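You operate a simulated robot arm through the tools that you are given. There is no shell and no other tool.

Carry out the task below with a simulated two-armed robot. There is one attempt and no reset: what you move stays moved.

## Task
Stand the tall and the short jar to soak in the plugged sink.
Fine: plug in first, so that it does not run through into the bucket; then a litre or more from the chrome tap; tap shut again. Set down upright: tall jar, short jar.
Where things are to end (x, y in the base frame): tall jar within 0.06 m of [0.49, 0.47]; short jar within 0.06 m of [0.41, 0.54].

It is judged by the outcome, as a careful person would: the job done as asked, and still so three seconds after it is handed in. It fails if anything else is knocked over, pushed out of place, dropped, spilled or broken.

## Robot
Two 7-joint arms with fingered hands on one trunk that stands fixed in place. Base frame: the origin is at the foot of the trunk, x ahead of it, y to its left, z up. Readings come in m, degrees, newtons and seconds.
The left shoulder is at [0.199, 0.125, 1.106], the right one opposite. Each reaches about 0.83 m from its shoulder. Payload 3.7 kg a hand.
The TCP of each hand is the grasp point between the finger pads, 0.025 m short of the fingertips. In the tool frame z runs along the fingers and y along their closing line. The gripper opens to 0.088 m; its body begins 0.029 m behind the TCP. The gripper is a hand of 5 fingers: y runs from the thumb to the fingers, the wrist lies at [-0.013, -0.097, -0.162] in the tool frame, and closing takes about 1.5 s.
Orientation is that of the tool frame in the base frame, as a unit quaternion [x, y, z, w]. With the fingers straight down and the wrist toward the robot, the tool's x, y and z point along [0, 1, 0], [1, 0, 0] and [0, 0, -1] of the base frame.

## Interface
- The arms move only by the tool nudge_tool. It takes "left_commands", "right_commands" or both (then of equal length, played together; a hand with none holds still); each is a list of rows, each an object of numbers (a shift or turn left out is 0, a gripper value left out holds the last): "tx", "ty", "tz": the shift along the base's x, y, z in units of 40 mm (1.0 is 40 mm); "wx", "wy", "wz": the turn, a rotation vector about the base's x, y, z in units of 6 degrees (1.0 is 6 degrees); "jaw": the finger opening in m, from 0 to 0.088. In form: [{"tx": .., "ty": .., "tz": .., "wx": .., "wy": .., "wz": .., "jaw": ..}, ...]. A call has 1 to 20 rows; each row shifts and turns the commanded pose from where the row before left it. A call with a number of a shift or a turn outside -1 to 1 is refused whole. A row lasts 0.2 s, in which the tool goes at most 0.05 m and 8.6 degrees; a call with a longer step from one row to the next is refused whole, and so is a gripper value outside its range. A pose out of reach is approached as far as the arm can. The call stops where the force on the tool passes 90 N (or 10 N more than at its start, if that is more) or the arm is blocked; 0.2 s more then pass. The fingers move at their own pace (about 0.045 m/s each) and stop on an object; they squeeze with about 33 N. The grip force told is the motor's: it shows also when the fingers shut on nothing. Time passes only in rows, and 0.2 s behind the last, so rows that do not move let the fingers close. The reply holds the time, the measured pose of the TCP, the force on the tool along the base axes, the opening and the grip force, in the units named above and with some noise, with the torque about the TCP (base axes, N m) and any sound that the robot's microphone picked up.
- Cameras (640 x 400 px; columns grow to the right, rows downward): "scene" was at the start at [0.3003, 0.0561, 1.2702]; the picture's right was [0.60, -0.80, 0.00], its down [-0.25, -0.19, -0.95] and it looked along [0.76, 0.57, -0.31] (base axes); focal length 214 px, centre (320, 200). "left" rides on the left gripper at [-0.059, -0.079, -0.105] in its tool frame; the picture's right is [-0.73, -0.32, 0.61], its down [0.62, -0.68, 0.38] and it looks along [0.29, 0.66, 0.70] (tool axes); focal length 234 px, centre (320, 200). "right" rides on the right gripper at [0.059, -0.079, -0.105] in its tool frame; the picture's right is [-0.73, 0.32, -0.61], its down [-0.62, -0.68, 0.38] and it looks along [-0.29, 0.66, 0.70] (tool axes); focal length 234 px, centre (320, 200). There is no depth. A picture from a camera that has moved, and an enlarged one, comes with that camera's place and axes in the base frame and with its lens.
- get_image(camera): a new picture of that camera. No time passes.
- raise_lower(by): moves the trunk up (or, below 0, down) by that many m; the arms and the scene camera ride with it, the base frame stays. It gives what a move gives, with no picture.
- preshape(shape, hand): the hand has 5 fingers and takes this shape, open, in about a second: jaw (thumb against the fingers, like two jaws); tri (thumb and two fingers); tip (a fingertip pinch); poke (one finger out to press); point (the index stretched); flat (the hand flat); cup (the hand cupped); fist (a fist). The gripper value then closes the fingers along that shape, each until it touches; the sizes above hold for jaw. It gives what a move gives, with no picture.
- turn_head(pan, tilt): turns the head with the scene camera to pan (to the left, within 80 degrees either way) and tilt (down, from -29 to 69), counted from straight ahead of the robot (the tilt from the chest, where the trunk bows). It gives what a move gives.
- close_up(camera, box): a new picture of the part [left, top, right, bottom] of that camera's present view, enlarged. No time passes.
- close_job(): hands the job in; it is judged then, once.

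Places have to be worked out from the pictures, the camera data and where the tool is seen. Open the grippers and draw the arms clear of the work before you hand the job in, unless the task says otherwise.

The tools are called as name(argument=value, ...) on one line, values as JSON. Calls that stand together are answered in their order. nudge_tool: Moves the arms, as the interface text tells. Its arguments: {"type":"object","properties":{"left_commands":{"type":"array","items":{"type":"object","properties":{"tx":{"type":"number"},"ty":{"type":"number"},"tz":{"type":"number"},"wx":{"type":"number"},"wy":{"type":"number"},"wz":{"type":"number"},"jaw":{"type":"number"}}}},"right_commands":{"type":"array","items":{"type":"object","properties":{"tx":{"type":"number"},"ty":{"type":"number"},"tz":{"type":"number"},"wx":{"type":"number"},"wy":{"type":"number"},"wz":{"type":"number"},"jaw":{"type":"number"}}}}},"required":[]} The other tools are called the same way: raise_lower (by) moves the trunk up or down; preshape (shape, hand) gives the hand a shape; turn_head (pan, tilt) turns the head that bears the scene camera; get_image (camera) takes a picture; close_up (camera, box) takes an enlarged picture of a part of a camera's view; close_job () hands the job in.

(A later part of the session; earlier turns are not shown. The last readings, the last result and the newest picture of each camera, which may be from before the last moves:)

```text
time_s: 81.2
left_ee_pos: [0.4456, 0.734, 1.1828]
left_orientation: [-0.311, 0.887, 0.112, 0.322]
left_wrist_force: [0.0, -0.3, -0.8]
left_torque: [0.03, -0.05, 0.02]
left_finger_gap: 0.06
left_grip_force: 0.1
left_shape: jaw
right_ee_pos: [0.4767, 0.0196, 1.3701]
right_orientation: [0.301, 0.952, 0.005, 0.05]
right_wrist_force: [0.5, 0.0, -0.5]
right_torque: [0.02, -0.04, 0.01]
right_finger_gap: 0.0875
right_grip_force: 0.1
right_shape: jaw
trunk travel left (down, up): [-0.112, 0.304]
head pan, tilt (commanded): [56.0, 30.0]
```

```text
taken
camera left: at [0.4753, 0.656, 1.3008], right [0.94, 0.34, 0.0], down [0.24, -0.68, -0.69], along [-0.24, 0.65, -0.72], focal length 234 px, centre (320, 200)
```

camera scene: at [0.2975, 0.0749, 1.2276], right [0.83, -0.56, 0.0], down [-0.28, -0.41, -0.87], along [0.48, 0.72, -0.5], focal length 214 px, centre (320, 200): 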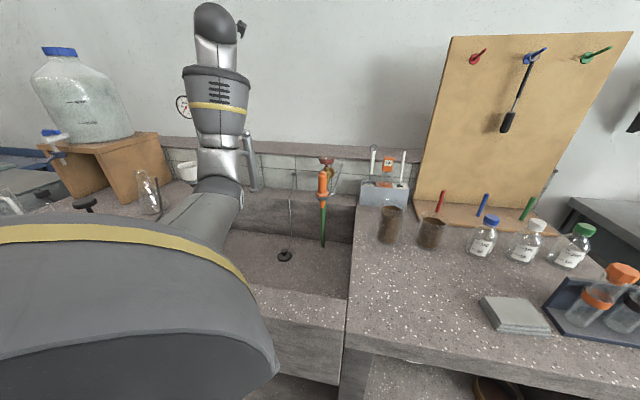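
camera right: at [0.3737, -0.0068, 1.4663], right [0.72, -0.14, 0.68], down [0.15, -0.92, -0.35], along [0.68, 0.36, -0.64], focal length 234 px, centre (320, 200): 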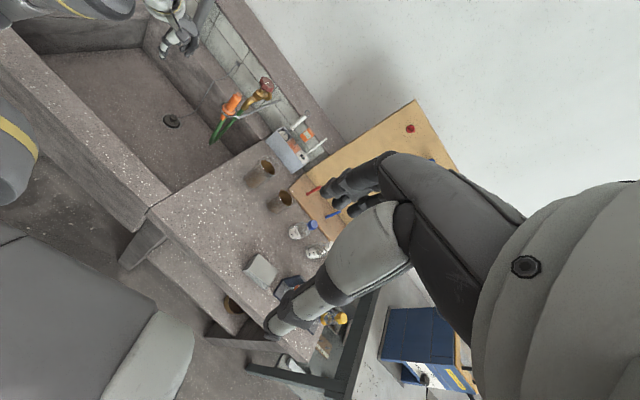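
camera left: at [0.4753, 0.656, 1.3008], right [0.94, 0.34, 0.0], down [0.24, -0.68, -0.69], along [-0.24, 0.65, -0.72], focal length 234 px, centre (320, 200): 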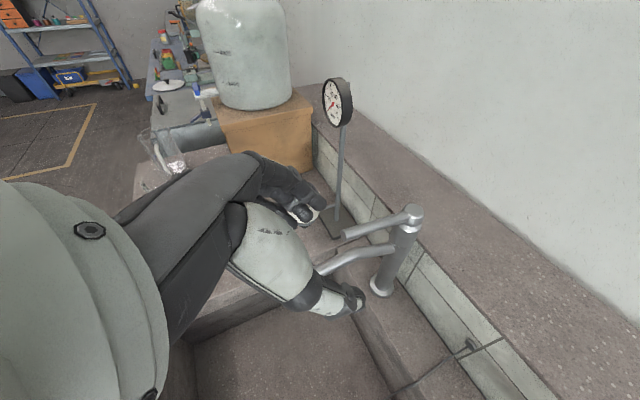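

The hand is now rolled: fingers on the left, thumb on the right of the lever plane. I reduce the forward lean by 20° and move to a pre-grasp 6 cm above a point 3 cm from the lever's tip.

nudge_tool(left_commands=[{"tx": 0.106, "ty": 0.55, "tz": -0.29, "wx": -0.416, "wy": 0.52}, {"tx": 0.106, "ty": 0.55, "tz": -0.29, "wx": -0.416, "wy": 0.52}, {"tx": 0.106, "ty": 0.55, "tz": -0.29, "wx": -0.416, "wy": 0.52}, {"tx": 0.106, "ty": 0.55, "tz": -0.29, "wx": -0.416, "wy": 0.52}, {"tx": 0.106, "ty": 0.55, "tz": -0.29, "wx": -0.416, "wy": 0.52}, {}])

get_image(camera="left")

get_image(camera="scene")

```text
time_s: 82.5
left_ee_pos: [0.4648, 0.8444, 1.1253]
left_orientation: [-0.326, 0.93, 0.057, 0.163]
left_wrist_force: [-0.7, -0.2, 0.2]
left_torque: [0.03, 0.0, 0.02]
left_finger_gap: 0.0599
left_grip_force: 0.1
left_shape: jaw
right_ee_pos: [0.4754, 0.0206, 1.37]
right_orientation: [0.302, 0.952, 0.005, 0.049]
right_wrist_force: [0.1, -0.6, -0.5]
right_torque: [-0.02, -0.01, -0.01]
right_finger_gap: 0.0878
right_grip_force: 0.0
right_shape: jaw
trunk travel left (down, up): [-0.112, 0.304]
head pan, tilt (commanded): [56.0, 30.0]
```

```text
taken
camera left: at [0.5281, 0.7925, 1.2426], right [0.9, 0.3, -0.33], down [0.07, -0.82, -0.57], along [-0.44, 0.49, -0.75], focal length 234 px, centre (320, 200)
```

left: 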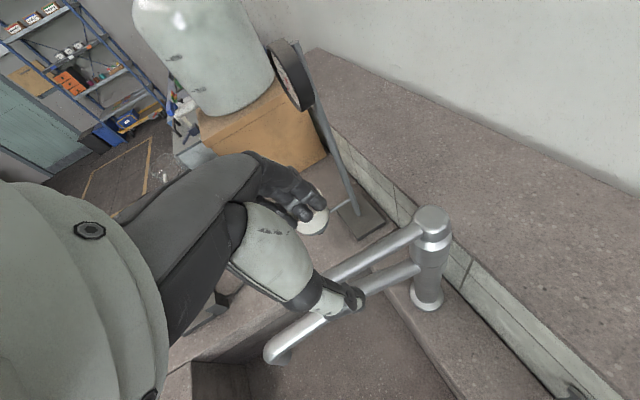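

```text
taken
camera scene: at [0.2976, 0.0749, 1.2276], right [0.83, -0.56, 0.0], down [-0.28, -0.41, -0.87], along [0.48, 0.72, -0.5], focal length 214 px, centre (320, 200)
```

scene: 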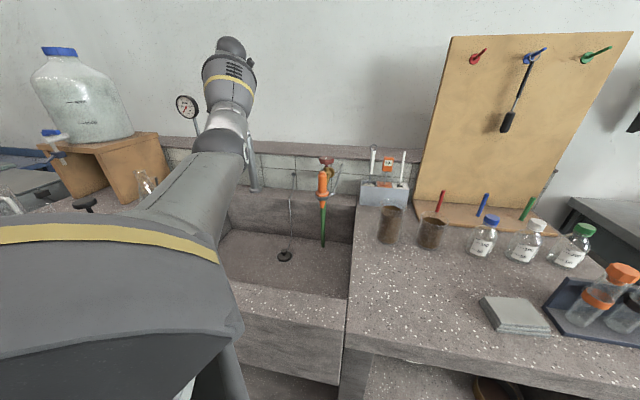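

The lever runs through the gap between thumb and fingers. I descend 6 cm onto it.

nudge_tool(left_commands=[{"tx": 0.05, "ty": 0.04, "tz": -0.5}, {"tz": -0.5}, {"tz": -0.3}, {"tz": -0.15}, {}])

close_up(camera="left", box=[240, 140, 480, 320])

```text
time_s: 83.8
left_ee_pos: [0.4679, 0.8443, 1.0659]
left_orientation: [-0.325, 0.93, 0.057, 0.162]
left_wrist_force: [-0.1, 0.8, 0.1]
left_torque: [-0.02, 0.01, 0.04]
left_finger_gap: 0.0598
left_grip_force: 0.1
left_shape: jaw
right_ee_pos: [0.4756, 0.0213, 1.3702]
right_orientation: [0.301, 0.952, 0.005, 0.049]
right_wrist_force: [-0.7, -0.4, -0.2]
right_torque: [-0.02, -0.02, -0.01]
right_finger_gap: 0.0878
right_grip_force: 0.1
right_shape: jaw
trunk travel left (down, up): [-0.112, 0.304]
head pan, tilt (commanded): [56.0, 30.0]
```

```text
2.22 times, centred on (360, 230) of left
camera zoom: at [0.5306, 0.7938, 1.1849], right [0.9, 0.3, -0.32], down [0.07, -0.82, -0.57], along [-0.44, 0.49, -0.75], focal length 520 px, centre (231, 133)
```

zoom: 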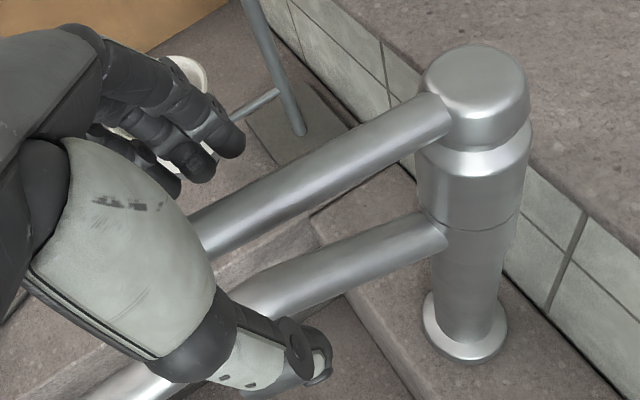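

The lever is nicely between fingers and thumb. I close on it.

nudge_tool(left_commands=[{"jaw": 0.0}, {"jaw": 0.0}, {"jaw": 0.0}, {"jaw": 0.0}, {"jaw": 0.0}, {"jaw": 0.0}, {"jaw": 0.0}])

close_up(camera="left", box=[240, 140, 480, 320])

```text
time_s: 85.3
left_ee_pos: [0.4698, 0.8431, 1.0665]
left_orientation: [-0.325, 0.93, 0.057, 0.163]
left_wrist_force: [11.6, -9.3, -0.8]
left_torque: [0.03, 0.02, -0.01]
left_finger_gap: 0.0053
left_grip_force: 33.0
left_shape: jaw
right_ee_pos: [0.4788, 0.0198, 1.368]
right_orientation: [0.302, 0.952, 0.006, 0.048]
right_wrist_force: [-0.4, -0.2, -0.4]
right_torque: [0.02, -0.02, 0.03]
right_finger_gap: 0.0877
right_grip_force: 0.1
right_shape: jaw
trunk travel left (down, up): [-0.112, 0.304]
head pan, tilt (commanded): [56.0, 30.0]
```

```text
2.22 times, centred on (360, 230) of left
camera zoom: at [0.5331, 0.7923, 1.1845], right [0.9, 0.3, -0.33], down [0.07, -0.82, -0.57], along [-0.44, 0.49, -0.75], focal length 520 px, centre (231, 133)
```

zoom: 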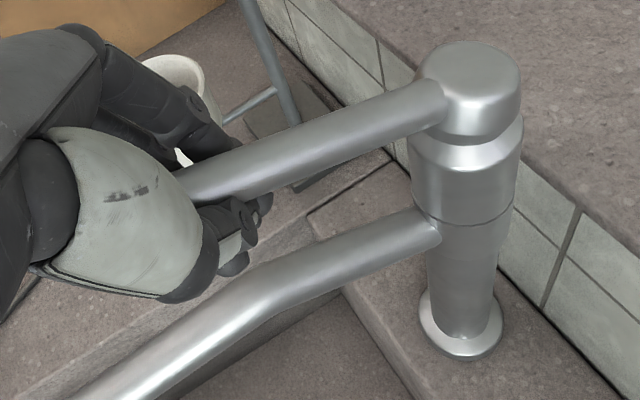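

The fingertips have closed underneath the lever, which is ideal for lifting. I raise 10 mm and listen.

nudge_tool(left_commands=[{"tz": 0.12}, {"tz": 0.13}, {}])

close_up(camera="left", box=[240, 140, 480, 320])

```text
time_s: 86.2
left_ee_pos: [0.4651, 0.8447, 1.0785]
left_orientation: [-0.327, 0.929, 0.058, 0.164]
left_wrist_force: [1.6, -1.8, -0.2]
left_torque: [0.05, 0.03, -0.02]
left_finger_gap: 0.0044
left_grip_force: 33.1
left_shape: jaw
right_ee_pos: [0.475, 0.0216, 1.3695]
right_orientation: [0.302, 0.952, 0.006, 0.048]
right_wrist_force: [-0.1, -0.6, -0.6]
right_torque: [0.01, -0.03, -0.03]
right_finger_gap: 0.0879
right_grip_force: 0.1
right_shape: jaw
trunk travel left (down, up): [-0.112, 0.304]
head pan, tilt (commanded): [56.0, 30.0]
```

```text
2.22 times, centred on (360, 230) of left
camera zoom: at [0.5289, 0.7945, 1.1963], right [0.9, 0.31, -0.32], down [0.07, -0.82, -0.57], along [-0.44, 0.49, -0.75], focal length 520 px, centre (231, 133)
```

zoom: 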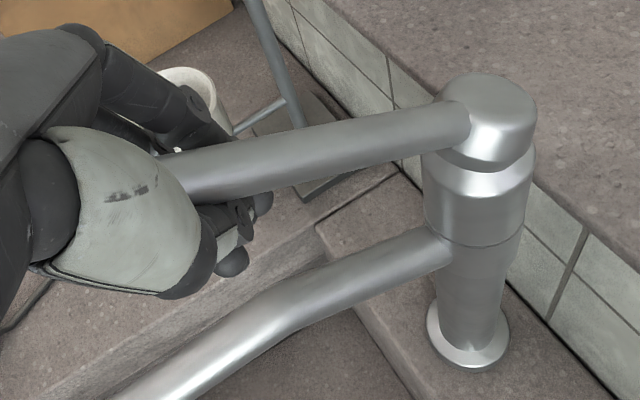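

The lever is tilting upward, so it is a lift lever. I raise another centimetre and look for water.

nudge_tool(left_commands=[{"tz": 0.13, "tx": 0.01, "ty": 0.01}, {"tz": 0.13, "tx": 0.01, "ty": 0.01}, {}])

get_image(camera="left")

close_up(camera="scene", box=[180, 100, 380, 300])

get_image(camera="right")

```text
time_s: 87.0
left_ee_pos: [0.4667, 0.8446, 1.0884]
left_orientation: [-0.325, 0.93, 0.057, 0.163]
left_wrist_force: [-0.2, -0.7, 0.1]
left_torque: [0.01, 0.0, -0.01]
left_finger_gap: 0.0041
left_grip_force: 33.1
left_shape: jaw
right_ee_pos: [0.4761, 0.0211, 1.3697]
right_orientation: [0.301, 0.952, 0.006, 0.049]
right_wrist_force: [-0.6, 0.1, 1.2]
right_torque: [0.04, -0.01, 0.01]
right_finger_gap: 0.0877
right_grip_force: 0.2
right_shape: jaw
trunk travel left (down, up): [-0.112, 0.304]
head pan, tilt (commanded): [56.0, 30.0]
```

```text
taken
camera left: at [0.5312, 0.7944, 1.2061], right [0.9, 0.3, -0.32], down [0.07, -0.82, -0.57], along [-0.44, 0.49, -0.75], focal length 234 px, centre (320, 200)
```

left: 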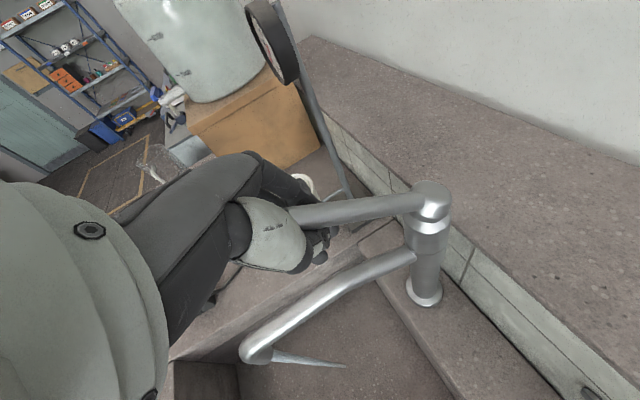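

```text
2.00 times, centred on (280, 200) of scene
camera zoom: at [0.2976, 0.0749, 1.2276], right [0.83, -0.56, 0.0], down [-0.28, -0.41, -0.87], along [0.48, 0.72, -0.5], focal length 429 px, centre (400, 200)
```

zoom: 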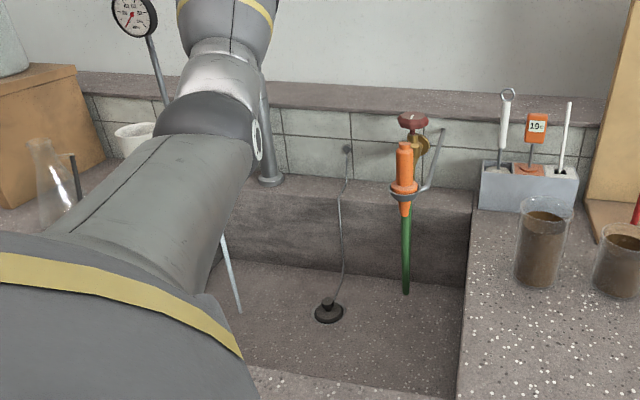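

```text
taken
camera right: at [0.3732, -0.0071, 1.4666], right [0.72, -0.14, 0.68], down [0.15, -0.92, -0.35], along [0.68, 0.36, -0.64], focal length 234 px, centre (320, 200)
```

right: 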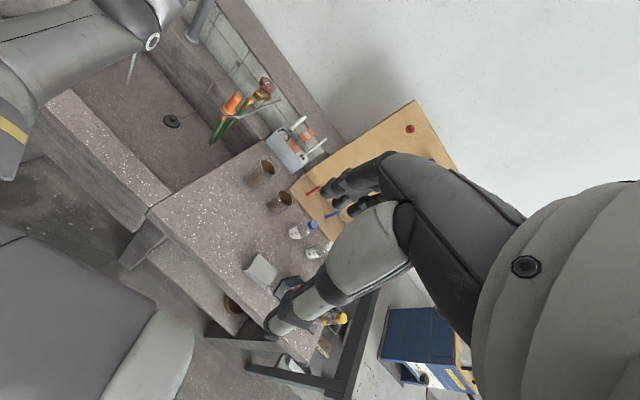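

Water is now running from the spout into the sink. I let time pass, holding the lever, and watch the basin and listen.

nudge_tool(left_commands=[{}, {}, {}, {}, {}, {}, {}, {}, {}, {}, {}, {}, {}, {}, {}, {}, {}, {}, {}, {}])

close_up(camera="scene", box=[180, 200, 380, 300])

close_up(camera="right", box=[60, 40, 260, 180])

```text
time_s: 91.2
left_ee_pos: [0.4676, 0.8434, 1.087]
left_orientation: [-0.325, 0.93, 0.057, 0.162]
left_wrist_force: [0.4, -0.5, -0.2]
left_torque: [0.0, 0.03, 0.01]
left_finger_gap: 0.004
left_grip_force: 32.9
left_shape: jaw
right_ee_pos: [0.4756, 0.0215, 1.37]
right_orientation: [0.301, 0.952, 0.005, 0.05]
right_wrist_force: [-0.4, 0.0, 0.3]
right_torque: [0.01, -0.01, -0.02]
right_finger_gap: 0.0878
right_grip_force: 0.1
right_shape: jaw
trunk travel left (down, up): [-0.112, 0.304]
head pan, tilt (commanded): [56.0, 30.0]
```

```text
3.20 times, centred on (280, 250) of scene
camera zoom: at [0.2976, 0.0749, 1.2276], right [0.83, -0.56, 0.0], down [-0.28, -0.41, -0.87], along [0.48, 0.72, -0.5], focal length 686 px, centre (448, 40)
```

zoom: 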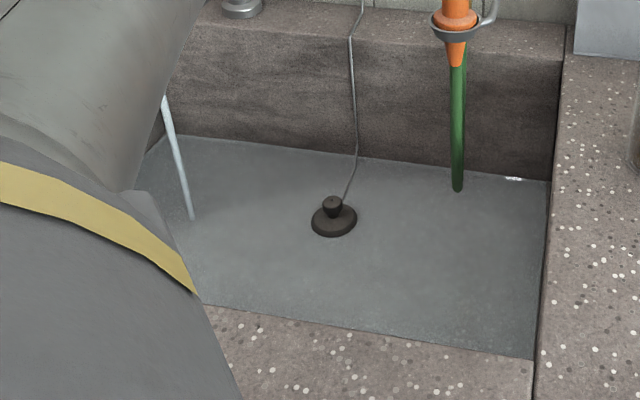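

```text
2.86 times, centred on (160, 110) of right
camera zoom: at [0.3732, -0.0071, 1.4666], right [0.72, -0.14, 0.68], down [0.15, -0.92, -0.35], along [0.68, 0.36, -0.64], focal length 669 px, centre (777, 457)
```

zoom: 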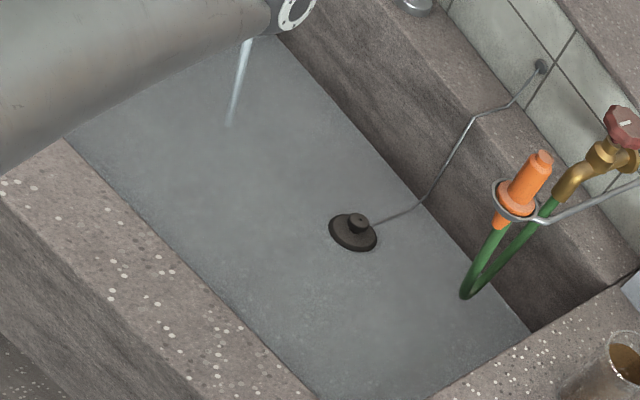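

The basin floor is already covered with water, so the plug holds. I let it run longer.

nudge_tool(left_commands=[{}, {}, {}, {}, {}, {}, {}, {}, {}, {}, {}, {}, {}, {}, {}, {}, {}, {}, {}, {}])

nudge_tool(left_commands=[{}, {}, {}, {}, {}, {}, {}, {}, {}, {}, {}, {}, {}, {}, {}, {}, {}, {}, {}, {}])

close_up(camera="scene", box=[180, 200, 380, 300])

close_up(camera="right", box=[60, 40, 260, 180])

```text
time_s: 95.3
left_ee_pos: [0.4677, 0.8447, 1.0874]
left_orientation: [-0.324, 0.93, 0.057, 0.163]
left_wrist_force: [0.9, -0.1, -0.7]
left_torque: [0.02, 0.0, 0.01]
left_finger_gap: 0.0039
left_grip_force: 33.1
left_shape: jaw
right_ee_pos: [0.475, 0.0212, 1.3713]
right_orientation: [0.302, 0.952, 0.005, 0.049]
right_wrist_force: [-0.4, -0.8, 0.8]
right_torque: [0.0, 0.0, 0.0]
right_finger_gap: 0.0877
right_grip_force: 0.2
right_shape: jaw
trunk travel left (down, up): [-0.112, 0.304]
head pan, tilt (commanded): [56.0, 30.0]
```

```text
time_s: 99.5
left_ee_pos: [0.4676, 0.8446, 1.088]
left_orientation: [-0.325, 0.93, 0.057, 0.162]
left_wrist_force: [-0.1, 0.4, -0.4]
left_torque: [0.01, 0.0, -0.02]
left_finger_gap: 0.0041
left_grip_force: 33.0
left_shape: jaw
right_ee_pos: [0.4745, 0.0215, 1.3684]
right_orientation: [0.302, 0.952, 0.005, 0.05]
right_wrist_force: [-0.7, 0.0, 0.0]
right_torque: [0.0, 0.0, 0.02]
right_finger_gap: 0.0879
right_grip_force: 0.0
right_shape: jaw
trunk travel left (down, up): [-0.112, 0.304]
head pan, tilt (commanded): [56.0, 30.0]
```

```text
3.20 times, centred on (280, 250) of scene
camera zoom: at [0.2976, 0.0749, 1.2276], right [0.83, -0.56, 0.0], down [-0.28, -0.41, -0.87], along [0.48, 0.72, -0.5], focal length 686 px, centre (448, 40)
```

zoom: 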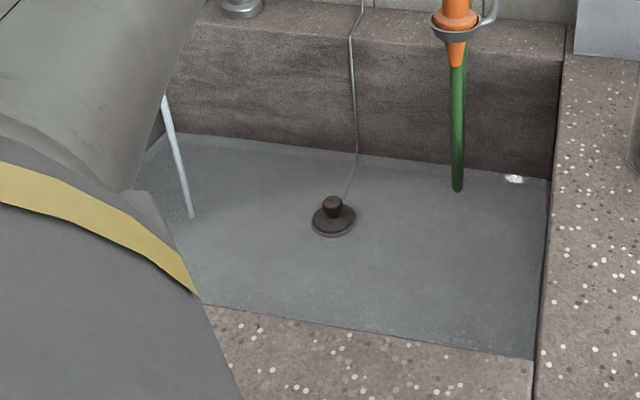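

```text
2.86 times, centred on (160, 110) of right
camera zoom: at [0.3732, -0.0071, 1.4666], right [0.72, -0.14, 0.68], down [0.15, -0.92, -0.35], along [0.68, 0.36, -0.64], focal length 669 px, centre (777, 457)
```

zoom: 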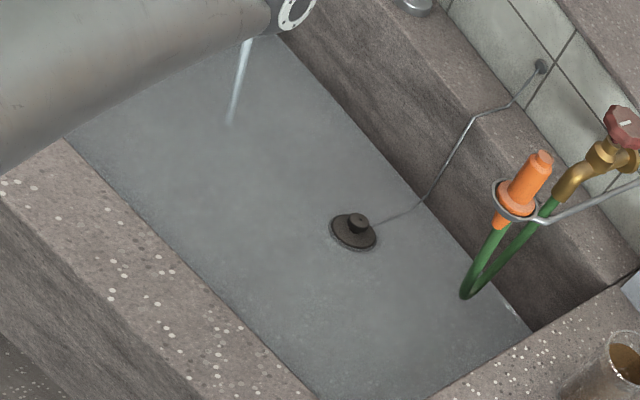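

The level is creeping up the plug's flange, roughly 0.07 L/s by my estimate, so under a litre so far. I let it run about 20 s more for a safe margin.

nudge_tool(left_commands=[{}, {}, {}, {}, {}, {}, {}, {}, {}, {}, {}, {}, {}, {}, {}, {}, {}, {}, {}, {}])

nudge_tool(left_commands=[{}, {}, {}, {}, {}, {}, {}, {}, {}, {}, {}, {}, {}, {}, {}, {}, {}, {}, {}, {}])

nudge_tool(left_commands=[{}, {}, {}, {}, {}, {}, {}, {}, {}, {}, {}, {}, {}, {}, {}, {}, {}, {}, {}, {}])

nudge_tool(left_commands=[{}, {}, {}, {}, {}, {}, {}, {}, {}, {}, {}, {}, {}, {}, {}, {}, {}, {}, {}, {}])

close_up(camera="scene", box=[180, 200, 380, 300])

close_up(camera="right", box=[60, 40, 260, 180])

```text
time_s: 103.8
left_ee_pos: [0.4669, 0.845, 1.0867]
left_orientation: [-0.326, 0.93, 0.057, 0.163]
left_wrist_force: [0.2, 0.6, -0.1]
left_torque: [-0.03, 0.0, 0.03]
left_finger_gap: 0.004
left_grip_force: 33.1
left_shape: jaw
right_ee_pos: [0.4757, 0.021, 1.3701]
right_orientation: [0.302, 0.952, 0.005, 0.048]
right_wrist_force: [0.2, -0.3, -0.5]
right_torque: [0.0, -0.01, 0.04]
right_finger_gap: 0.0875
right_grip_force: 0.1
right_shape: jaw
trunk travel left (down, up): [-0.112, 0.304]
head pan, tilt (commanded): [56.0, 30.0]
```

```text
time_s: 108.0
left_ee_pos: [0.4677, 0.8449, 1.0868]
left_orientation: [-0.325, 0.93, 0.056, 0.162]
left_wrist_force: [-0.4, -0.2, 0.0]
left_torque: [0.02, 0.06, 0.0]
left_finger_gap: 0.0036
left_grip_force: 32.7
left_shape: jaw
right_ee_pos: [0.4755, 0.0216, 1.37]
right_orientation: [0.301, 0.952, 0.005, 0.049]
right_wrist_force: [-0.5, 0.7, 0.4]
right_torque: [-0.02, 0.05, -0.01]
right_finger_gap: 0.0879
right_grip_force: 0.0
right_shape: jaw
trunk travel left (down, up): [-0.112, 0.304]
head pan, tilt (commanded): [56.0, 30.0]
```

```text
time_s: 112.2
left_ee_pos: [0.4679, 0.845, 1.0883]
left_orientation: [-0.325, 0.93, 0.057, 0.163]
left_wrist_force: [-0.1, 1.1, -0.9]
left_torque: [0.02, -0.01, 0.01]
left_finger_gap: 0.0037
left_grip_force: 33.2
left_shape: jaw
right_ee_pos: [0.4761, 0.0211, 1.3696]
right_orientation: [0.301, 0.952, 0.006, 0.049]
right_wrist_force: [0.1, -0.8, 0.1]
right_torque: [0.0, 0.01, -0.03]
right_finger_gap: 0.0875
right_grip_force: 0.1
right_shape: jaw
trunk travel left (down, up): [-0.112, 0.304]
head pan, tilt (commanded): [56.0, 30.0]
```

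```text
time_s: 116.3
left_ee_pos: [0.4676, 0.8453, 1.0885]
left_orientation: [-0.325, 0.93, 0.057, 0.163]
left_wrist_force: [-0.7, -0.6, 0.8]
left_torque: [0.01, -0.01, 0.0]
left_finger_gap: 0.0039
left_grip_force: 32.9
left_shape: jaw
right_ee_pos: [0.4747, 0.0209, 1.3696]
right_orientation: [0.301, 0.952, 0.005, 0.049]
right_wrist_force: [0.2, -0.4, 1.2]
right_torque: [0.0, -0.02, 0.0]
right_finger_gap: 0.0877
right_grip_force: 0.1
right_shape: jaw
trunk travel left (down, up): [-0.112, 0.304]
head pan, tilt (commanded): [56.0, 30.0]
```

```text
3.20 times, centred on (280, 250) of scene
camera zoom: at [0.2976, 0.0749, 1.2276], right [0.83, -0.56, 0.0], down [-0.28, -0.41, -0.87], along [0.48, 0.72, -0.5], focal length 686 px, centre (448, 40)
```

zoom: 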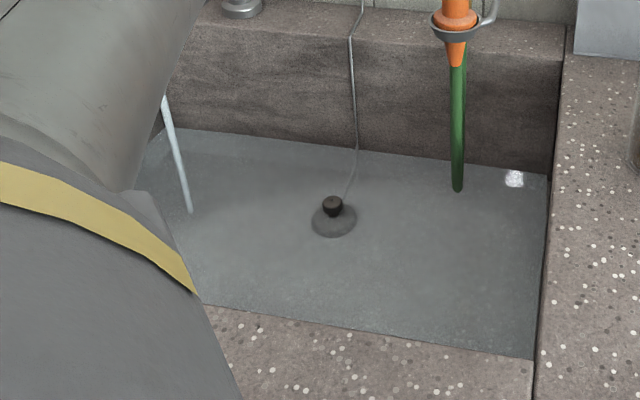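

```text
2.86 times, centred on (160, 110) of right
camera zoom: at [0.3732, -0.0071, 1.4666], right [0.72, -0.14, 0.68], down [0.15, -0.92, -0.35], along [0.68, 0.36, -0.64], focal length 669 px, centre (777, 457)
```

zoom: 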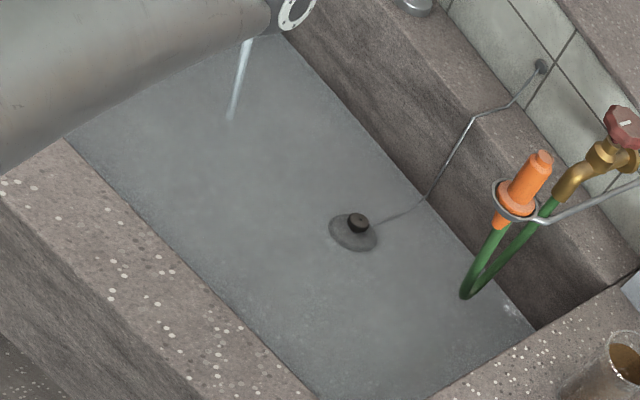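

The flange is now fully under water (about 11 mm deep, so some 2 litres). I lower the lever to shut the tap.

nudge_tool(left_commands=[{"tz": -0.15}, {"tz": -0.15}, {"tz": -0.15}, {"tz": -0.13}, {}])

get_image(camera="left")

close_up(camera="right", box=[60, 40, 260, 180])

```text
time_s: 117.5
left_ee_pos: [0.4672, 0.8455, 1.0636]
left_orientation: [-0.326, 0.93, 0.057, 0.163]
left_wrist_force: [-1.1, -0.6, -0.3]
left_torque: [0.03, -0.05, -0.02]
left_finger_gap: 0.0038
left_grip_force: 32.6
left_shape: jaw
right_ee_pos: [0.4761, 0.0207, 1.3697]
right_orientation: [0.302, 0.952, 0.006, 0.049]
right_wrist_force: [-0.1, -0.3, -0.3]
right_torque: [0.0, 0.0, 0.03]
right_finger_gap: 0.0877
right_grip_force: 0.1
right_shape: jaw
trunk travel left (down, up): [-0.112, 0.304]
head pan, tilt (commanded): [56.0, 30.0]
```

```text
taken
camera left: at [0.531, 0.7946, 1.1829], right [0.9, 0.3, -0.32], down [0.07, -0.82, -0.57], along [-0.44, 0.49, -0.75], focal length 234 px, centre (320, 200)
```

left: 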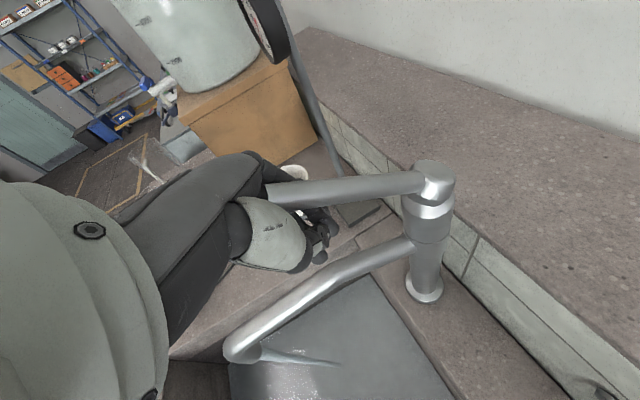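

```text
2.86 times, centred on (160, 110) of right
camera zoom: at [0.3729, -0.0072, 1.4667], right [0.72, -0.14, 0.68], down [0.15, -0.92, -0.35], along [0.68, 0.36, -0.64], focal length 669 px, centre (777, 457)
```

zoom: 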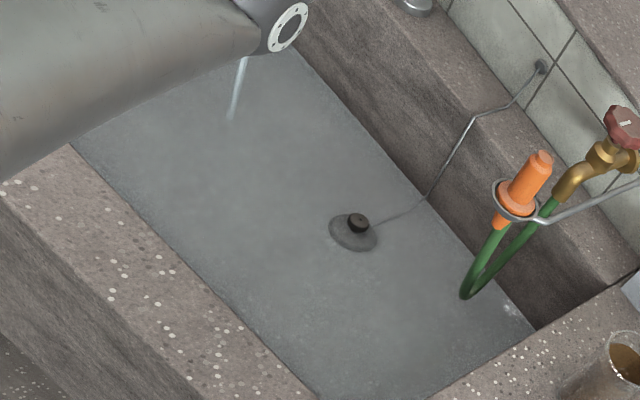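

The lever stayed up by friction, so I open, rise above it, close the hand, and push it down from the top.

nudge_tool(left_commands=[{"jaw": 0.06}, {"jaw": 0.06}, {"jaw": 0.06}, {"jaw": 0.06}, {"tz": 0.5}, {"tz": 0.7}, {"tz": 0.7}, {"tz": 0.4}, {"jaw": 0.0}, {"jaw": 0.0}, {"jaw": 0.0}, {"jaw": 0.0}, {"jaw": 0.0}])

get_image(camera="left")

```text
time_s: 120.3
left_ee_pos: [0.4671, 0.8445, 1.1558]
left_orientation: [-0.325, 0.93, 0.057, 0.162]
left_wrist_force: [0.8, 0.7, 0.2]
left_torque: [-0.01, -0.02, -0.01]
left_finger_gap: 0.0002
left_grip_force: 33.2
left_shape: jaw
right_ee_pos: [0.477, 0.021, 1.371]
right_orientation: [0.301, 0.952, 0.005, 0.05]
right_wrist_force: [0.3, 0.0, 0.4]
right_torque: [0.01, 0.01, 0.02]
right_finger_gap: 0.0876
right_grip_force: 0.1
right_shape: jaw
trunk travel left (down, up): [-0.112, 0.304]
head pan, tilt (commanded): [56.0, 30.0]
```

```text
taken
camera left: at [0.5313, 0.7945, 1.2746], right [0.9, 0.3, -0.32], down [0.07, -0.82, -0.57], along [-0.44, 0.49, -0.75], focal length 234 px, centre (320, 200)
```

left: 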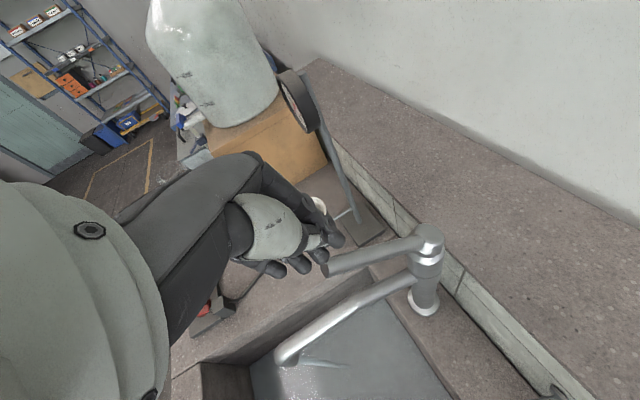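

The lever stands at about 40° with its tip at z ≈ 1.107. The closed fingers are right above it, so I push down step by step.

nudge_tool(left_commands=[{"tz": -0.25}, {"tz": -0.25}, {"tz": -0.25}, {"tz": -0.25}, {}])

get_image(camera="left")

```text
time_s: 121.5
left_ee_pos: [0.4664, 0.8449, 1.116]
left_orientation: [-0.325, 0.93, 0.057, 0.163]
left_wrist_force: [0.1, -0.6, 0.3]
left_torque: [-0.01, 0.02, 0.0]
left_finger_gap: 0.0
left_grip_force: 33.4
left_shape: jaw
right_ee_pos: [0.475, 0.0205, 1.3699]
right_orientation: [0.301, 0.952, 0.006, 0.049]
right_wrist_force: [-0.7, 0.2, -0.1]
right_torque: [0.02, -0.01, 0.01]
right_finger_gap: 0.0876
right_grip_force: 0.1
right_shape: jaw
trunk travel left (down, up): [-0.112, 0.304]
head pan, tilt (commanded): [56.0, 30.0]
```

```text
taken
camera left: at [0.5308, 0.7947, 1.2349], right [0.9, 0.3, -0.32], down [0.07, -0.82, -0.57], along [-0.44, 0.49, -0.75], focal length 234 px, centre (320, 200)
```

left: 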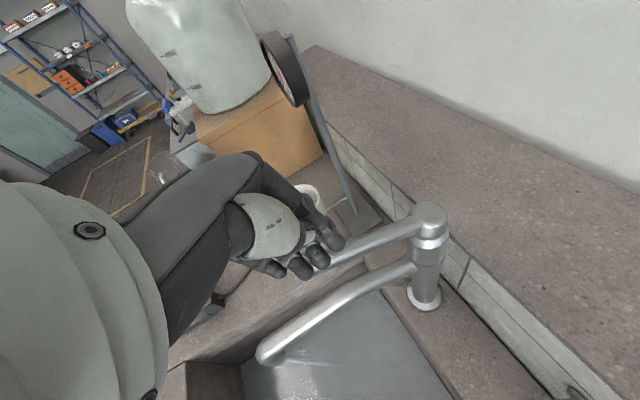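

The fingers are on the lever and it seems to be coming down easily. I continue another 3 cm.

nudge_tool(left_commands=[{"tz": -0.2}, {"tz": -0.2}, {"tz": -0.2}, {"tz": -0.15}, {}])

get_image(camera="left")

close_up(camera="right", box=[60, 40, 260, 180])

```text
time_s: 122.8
left_ee_pos: [0.4677, 0.8447, 1.087]
left_orientation: [-0.325, 0.93, 0.058, 0.163]
left_wrist_force: [-0.1, 0.6, 3.0]
left_torque: [-0.07, 0.06, -0.01]
left_finger_gap: 0.0001
left_grip_force: 32.9
left_shape: jaw
right_ee_pos: [0.4751, 0.0204, 1.3698]
right_orientation: [0.302, 0.952, 0.006, 0.05]
right_wrist_force: [-0.2, 0.3, -0.3]
right_torque: [-0.01, -0.01, 0.0]
right_finger_gap: 0.088
right_grip_force: 0.0
right_shape: jaw
trunk travel left (down, up): [-0.112, 0.304]
head pan, tilt (commanded): [56.0, 30.0]
```

```text
taken
camera left: at [0.5309, 0.7942, 1.2052], right [0.9, 0.3, -0.32], down [0.07, -0.82, -0.57], along [-0.44, 0.49, -0.75], focal length 234 px, centre (320, 200)
```

left: 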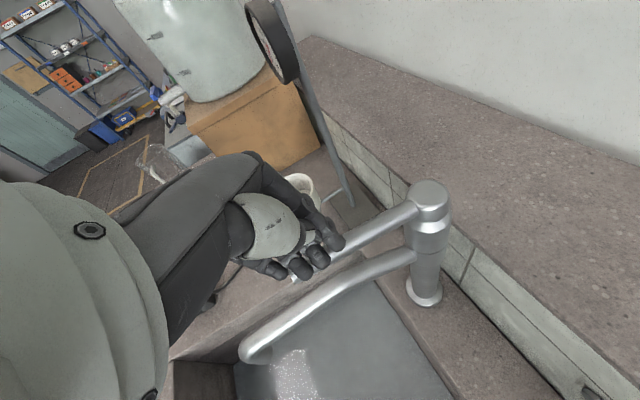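

```text
2.86 times, centred on (160, 110) of right
camera zoom: at [0.3727, -0.0075, 1.4668], right [0.72, -0.14, 0.68], down [0.15, -0.92, -0.35], along [0.68, 0.36, -0.64], focal length 669 px, centre (777, 457)
```

zoom: 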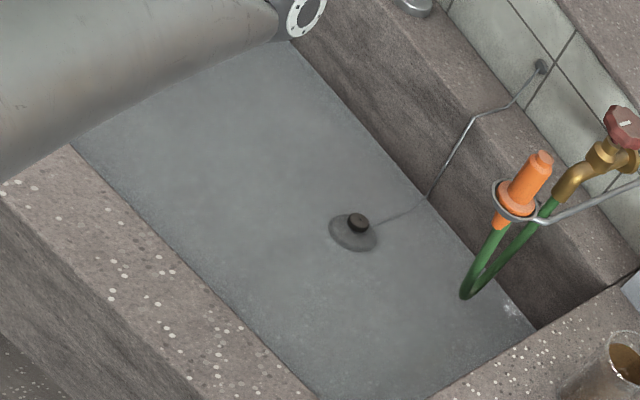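

The stream has stopped. I press a few millimetres more so the lever is fully home, then check the force.

nudge_tool(left_commands=[{"tz": -0.1}, {"tz": -0.08}, {}])

close_up(camera="left", box=[240, 140, 480, 320])

```text
time_s: 123.5
left_ee_pos: [0.4676, 0.8442, 1.0819]
left_orientation: [-0.325, 0.929, 0.059, 0.165]
left_wrist_force: [3.3, -1.0, 13.4]
left_torque: [-0.2, 0.16, 0.04]
left_finger_gap: 0.0
left_grip_force: 33.4
left_shape: jaw
right_ee_pos: [0.4747, 0.0196, 1.3706]
right_orientation: [0.301, 0.952, 0.007, 0.05]
right_wrist_force: [-0.4, 0.1, 0.5]
right_torque: [0.03, 0.02, -0.01]
right_finger_gap: 0.0877
right_grip_force: 0.1
right_shape: jaw
trunk travel left (down, up): [-0.112, 0.304]
head pan, tilt (commanded): [56.0, 30.0]
```

```text
2.22 times, centred on (360, 230) of left
camera zoom: at [0.5305, 0.7929, 1.2], right [0.9, 0.3, -0.32], down [0.07, -0.82, -0.57], along [-0.44, 0.49, -0.75], focal length 520 px, centre (231, 133)
```

zoom: 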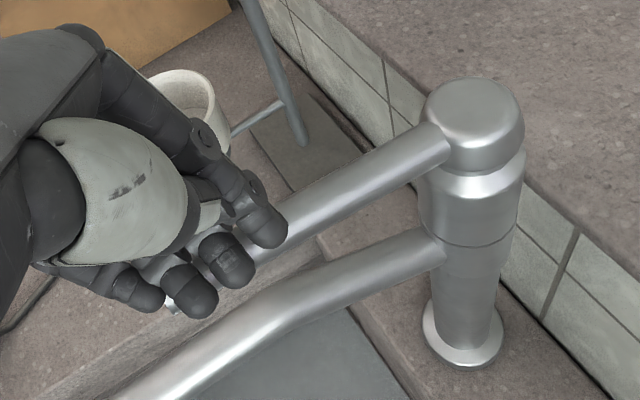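

The lever is back in its original position with 13 N at the stop. I give one last small press and then lift the hand away upward.

nudge_tool(left_commands=[{"tz": -0.1}, {}, {"tz": 0.3}, {"tz": 0.7}, {"tz": 0.8}, {"tz": 0.8}, {"tz": 0.5}, {}])

get_image(camera="left")

close_up(camera="right", box=[60, 40, 260, 180])

```text
time_s: 125.3
left_ee_pos: [0.4678, 0.843, 1.1888]
left_orientation: [-0.325, 0.93, 0.058, 0.162]
left_wrist_force: [0.5, 0.5, 0.7]
left_torque: [0.0, 0.01, -0.03]
left_finger_gap: 0.0001
left_grip_force: 33.2
left_shape: jaw
left hand out of reach, approached as far as the arm can: row 7
right_ee_pos: [0.4761, 0.0205, 1.37]
right_orientation: [0.301, 0.952, 0.006, 0.049]
right_wrist_force: [0.4, 0.2, 0.0]
right_torque: [0.05, 0.01, -0.01]
right_finger_gap: 0.0875
right_grip_force: 0.1
right_shape: jaw
trunk travel left (down, up): [-0.112, 0.304]
head pan, tilt (commanded): [56.0, 30.0]
```

```text
taken
camera left: at [0.5311, 0.7919, 1.3069], right [0.9, 0.3, -0.33], down [0.07, -0.82, -0.57], along [-0.44, 0.49, -0.75], focal length 234 px, centre (320, 200)
```

left: 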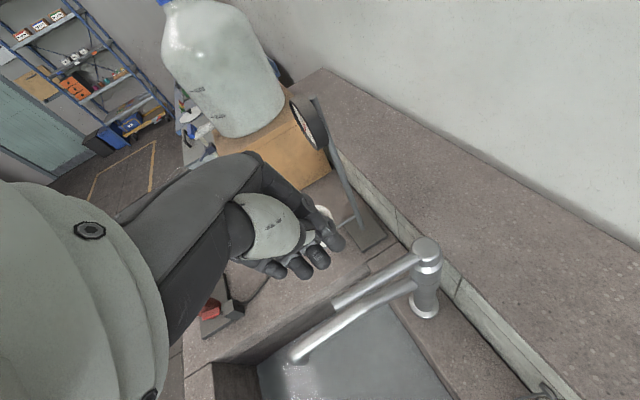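

```text
2.86 times, centred on (160, 110) of right
camera zoom: at [0.3735, -0.0075, 1.4664], right [0.72, -0.14, 0.68], down [0.15, -0.92, -0.35], along [0.68, 0.36, -0.64], focal length 669 px, centre (777, 457)
```

zoom: 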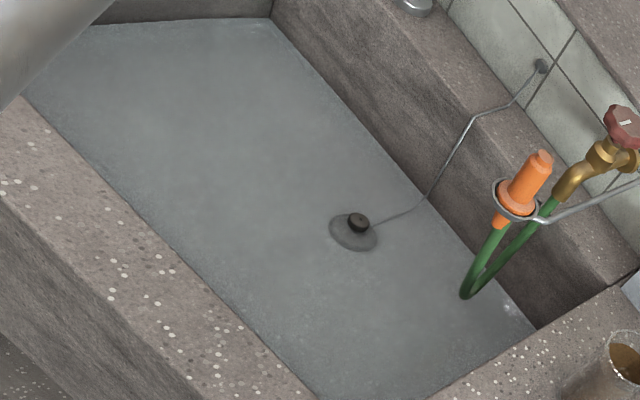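

The tap is shut and the lever is back over the spout. Now I bring the left hand back toward the robot and reverse the roll to return to the normal downward pose.

nudge_tool(left_commands=[{"ty": -0.7, "wx": 0.416, "wy": -0.52}, {"ty": -0.7, "wx": 0.416, "wy": -0.52}, {"ty": -0.7, "wx": 0.416, "wy": -0.52}, {"ty": -0.7, "wx": 0.416, "wy": -0.52}, {"ty": -0.7, "wx": 0.416, "wy": -0.52}, {}])

nudge_tool(left_commands=[{"wx": 0.444, "wy": 0.422, "wz": -0.783}, {"wx": 0.444, "wy": 0.422, "wz": -0.783}, {"wx": 0.444, "wy": 0.422, "wz": -0.783}, {"wx": 0.444, "wy": 0.422, "wz": -0.783}, {"wx": 0.444, "wy": 0.422, "wz": -0.783}, {"wx": 0.444, "wy": 0.422, "wz": -0.783}, {"wx": 0.444, "wy": 0.422, "wz": -0.783}, {"wx": 0.444, "wy": 0.422, "wz": -0.783}, {"wx": 0.444, "wy": 0.422, "wz": -0.783}, {"wx": 0.444, "wy": 0.422, "wz": -0.783}, {"wx": 0.444, "wy": 0.422, "wz": -0.783}, {"wx": 0.444, "wy": 0.422, "wz": -0.783}, {"wx": 0.444, "wy": 0.422, "wz": -0.783}, {"wx": 0.444, "wy": 0.422, "wz": -0.783}, {}])

get_image(camera="left")

get_image(camera="scene")

```text
time_s: 126.8
left_ee_pos: [0.4662, 0.7023, 1.1884]
left_orientation: [-0.309, 0.888, 0.112, 0.321]
left_wrist_force: [-0.5, 0.1, 0.4]
left_torque: [0.01, 0.0, 0.04]
left_finger_gap: 0.0
left_grip_force: 32.8
left_shape: jaw
right_ee_pos: [0.4755, 0.0221, 1.37]
right_orientation: [0.301, 0.952, 0.005, 0.049]
right_wrist_force: [-0.1, -0.1, -0.6]
right_torque: [0.01, 0.05, -0.01]
right_finger_gap: 0.0877
right_grip_force: 0.0
right_shape: jaw
trunk travel left (down, up): [-0.112, 0.304]
head pan, tilt (commanded): [56.0, 30.0]
```

```text
time_s: 129.9
left_ee_pos: [0.4682, 0.7047, 1.1881]
left_orientation: [0.363, 0.882, 0.266, 0.14]
left_wrist_force: [-0.5, -0.6, -0.1]
left_torque: [0.04, -0.04, -0.01]
left_finger_gap: 0.0001
left_grip_force: 33.0
left_shape: jaw
right_ee_pos: [0.4764, 0.0202, 1.3702]
right_orientation: [0.301, 0.952, 0.006, 0.049]
right_wrist_force: [0.9, -0.7, 0.6]
right_torque: [-0.01, 0.0, 0.0]
right_finger_gap: 0.0875
right_grip_force: 0.1
right_shape: jaw
trunk travel left (down, up): [-0.112, 0.304]
head pan, tilt (commanded): [56.0, 30.0]
```

```text
taken
camera left: at [0.4168, 0.5749, 1.2324], right [0.59, -0.49, -0.64], down [-0.65, 0.18, -0.74], along [0.47, 0.85, -0.21], focal length 234 px, centre (320, 200)
```

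left: 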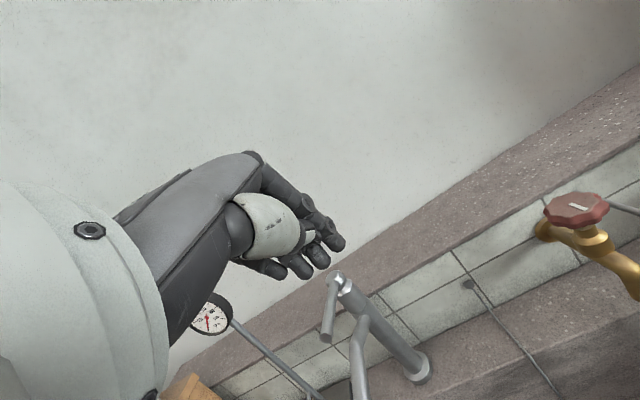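

```text
taken
camera scene: at [0.2976, 0.0749, 1.2275], right [0.83, -0.56, 0.0], down [-0.28, -0.41, -0.87], along [0.48, 0.72, -0.5], focal length 214 px, centre (320, 200)
```

scene: 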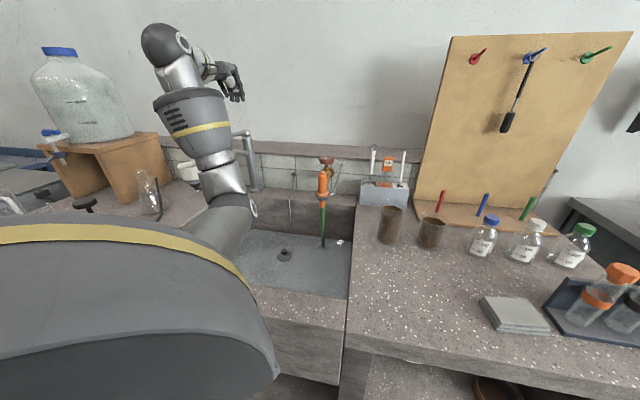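

Now I straighten the hand to point down and carry it, staying high over nozzle and hose, toward a point above the tall jar near (0.71, 0.355).

nudge_tool(left_commands=[{"tx": 0.45, "ty": -0.7, "wx": -0.59, "wy": 0.59, "jaw": 0.088}, {"tx": 0.5, "ty": -0.75, "wx": -0.59, "wy": 0.59}, {"tx": 0.5, "ty": -0.75, "wx": -0.59, "wy": 0.59}, {"tx": 0.5, "ty": -0.75, "wx": -0.59, "wy": 0.59}, {"tx": 0.5, "ty": -0.75, "wx": -0.59, "wy": 0.59}, {"tx": 0.5, "ty": -0.75, "wx": -0.59, "wy": 0.59}, {"tx": 0.5, "ty": -0.75, "wx": -0.59, "wy": 0.59}, {"tx": 0.5, "ty": -0.75}, {"tx": 0.5, "ty": -0.7}, {"tx": 0.5, "ty": -0.7}, {"tx": 0.5, "ty": -0.7}, {}])

turn_head(pan=34, tilt=36)

get_image(camera="left")

get_image(camera="scene")

get_image(camera="right")

```text
time_s: 132.6
left_ee_pos: [0.6849, 0.3797, 1.1896]
left_orientation: [0.371, 0.928, -0.009, 0.023]
left_wrist_force: [-0.2, 0.1, 0.2]
left_torque: [-0.02, 0.01, -0.04]
left_finger_gap: 0.0876
left_grip_force: 0.1
left_shape: jaw
right_ee_pos: [0.4762, 0.0213, 1.3709]
right_orientation: [0.301, 0.952, 0.005, 0.05]
right_wrist_force: [-0.1, 0.8, 0.8]
right_torque: [-0.03, -0.01, 0.01]
right_finger_gap: 0.0872
right_grip_force: 0.0
right_shape: jaw
trunk travel left (down, up): [-0.112, 0.304]
head pan, tilt (commanded): [56.0, 30.0]
```

```text
time_s: 133.4
left_ee_pos: [0.6852, 0.3804, 1.1886]
left_orientation: [0.372, 0.928, -0.011, 0.022]
left_wrist_force: [0.3, -0.4, 1.0]
left_torque: [0.02, -0.03, 0.0]
left_finger_gap: 0.0878
left_grip_force: 0.1
left_shape: jaw
right_ee_pos: [0.475, 0.0213, 1.3701]
right_orientation: [0.301, 0.952, 0.006, 0.049]
right_wrist_force: [0.2, 0.2, 0.2]
right_torque: [0.01, -0.05, 0.0]
right_finger_gap: 0.0877
right_grip_force: 0.0
right_shape: jaw
trunk travel left (down, up): [-0.112, 0.304]
head pan, tilt (commanded): [34.0, 36.0]
```

```text
taken
camera left: at [0.6686, 0.2857, 1.2971], right [0.32, -0.76, -0.57], down [-0.91, -0.08, -0.41], along [0.27, 0.65, -0.71], focal length 234 px, centre (320, 200)
```

left: 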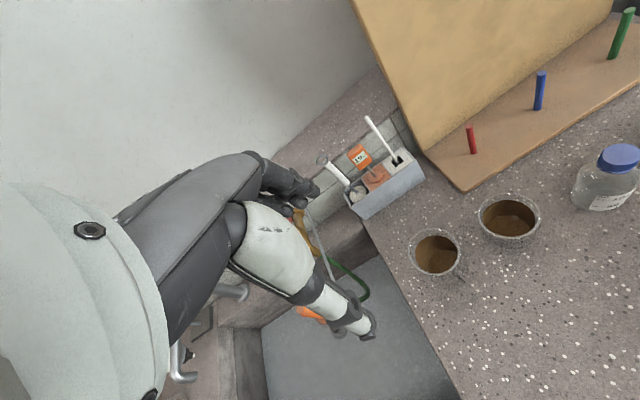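

```text
taken
camera scene: at [0.3194, 0.0488, 1.2183], right [0.56, -0.83, 0.0], down [-0.49, -0.33, -0.81], along [0.67, 0.45, -0.59], focal length 214 px, centre (320, 200)
```

scene: 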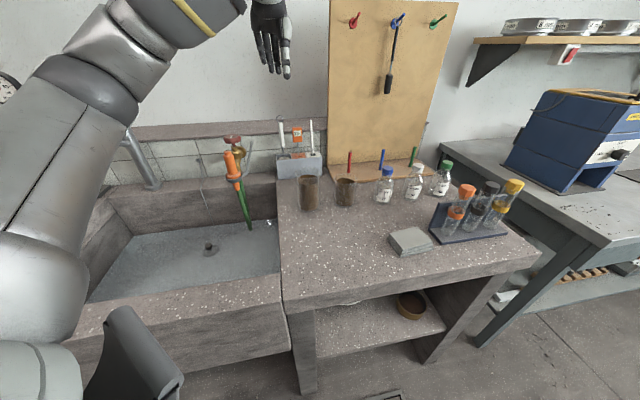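

```text
taken
camera right: at [0.3731, -0.0071, 1.4666], right [0.72, -0.14, 0.68], down [0.15, -0.92, -0.35], along [0.68, 0.36, -0.64], focal length 234 px, centre (320, 200)
```

right: 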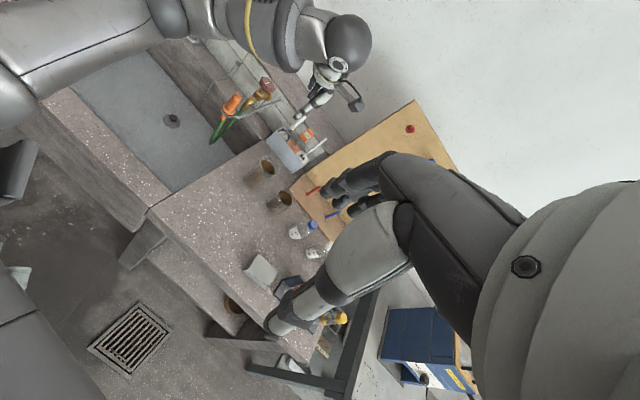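

The hand is above the counter near the jars with a small residual tilt. I take enlarged views of both jars to place them accurately.

close_up(camera="scene", box=[270, 150, 390, 225])

close_up(camera="left", box=[380, 160, 580, 300])

close_up(camera="right", box=[220, 130, 340, 230])

```text
5.33 times, centred on (330, 188) of scene
camera zoom: at [0.3194, 0.0488, 1.2183], right [0.56, -0.83, 0.0], down [-0.49, -0.33, -0.81], along [0.67, 0.45, -0.59], focal length 1144 px, centre (267, 267)
```

zoom: 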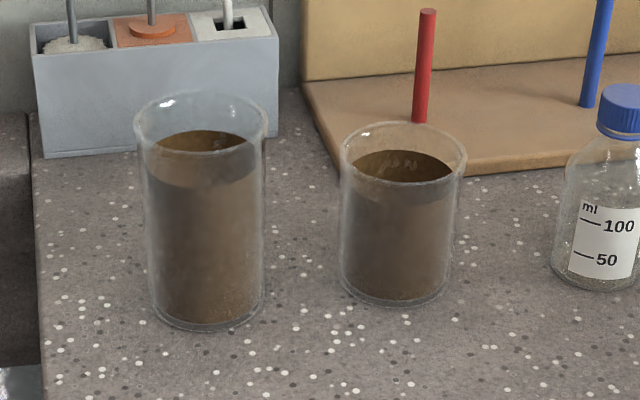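

```text
2.86 times, centred on (480, 230) of left
camera zoom: at [0.6686, 0.2857, 1.2971], right [0.32, -0.76, -0.57], down [-0.91, -0.08, -0.41], along [0.27, 0.65, -0.71], focal length 669 px, centre (-137, 114)
```

zoom: 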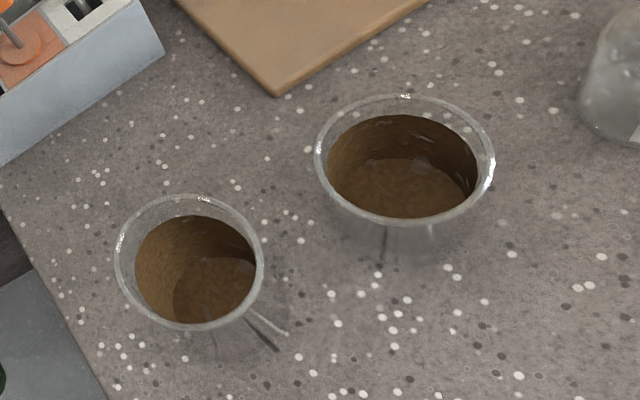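

```text
4.00 times, centred on (280, 180) of right
camera zoom: at [0.3731, -0.0071, 1.4666], right [0.72, -0.14, 0.68], down [0.15, -0.92, -0.35], along [0.68, 0.36, -0.64], focal length 937 px, centre (480, 280)
```

zoom: 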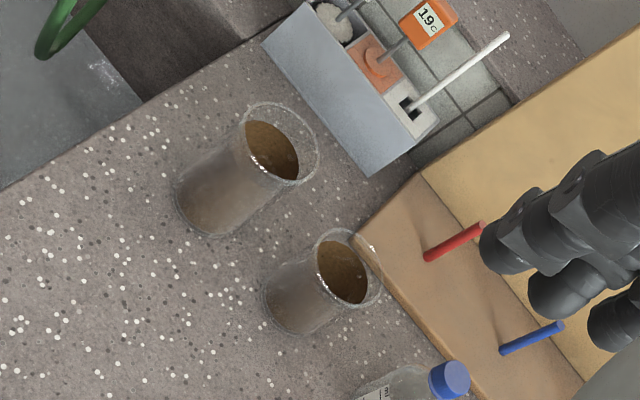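

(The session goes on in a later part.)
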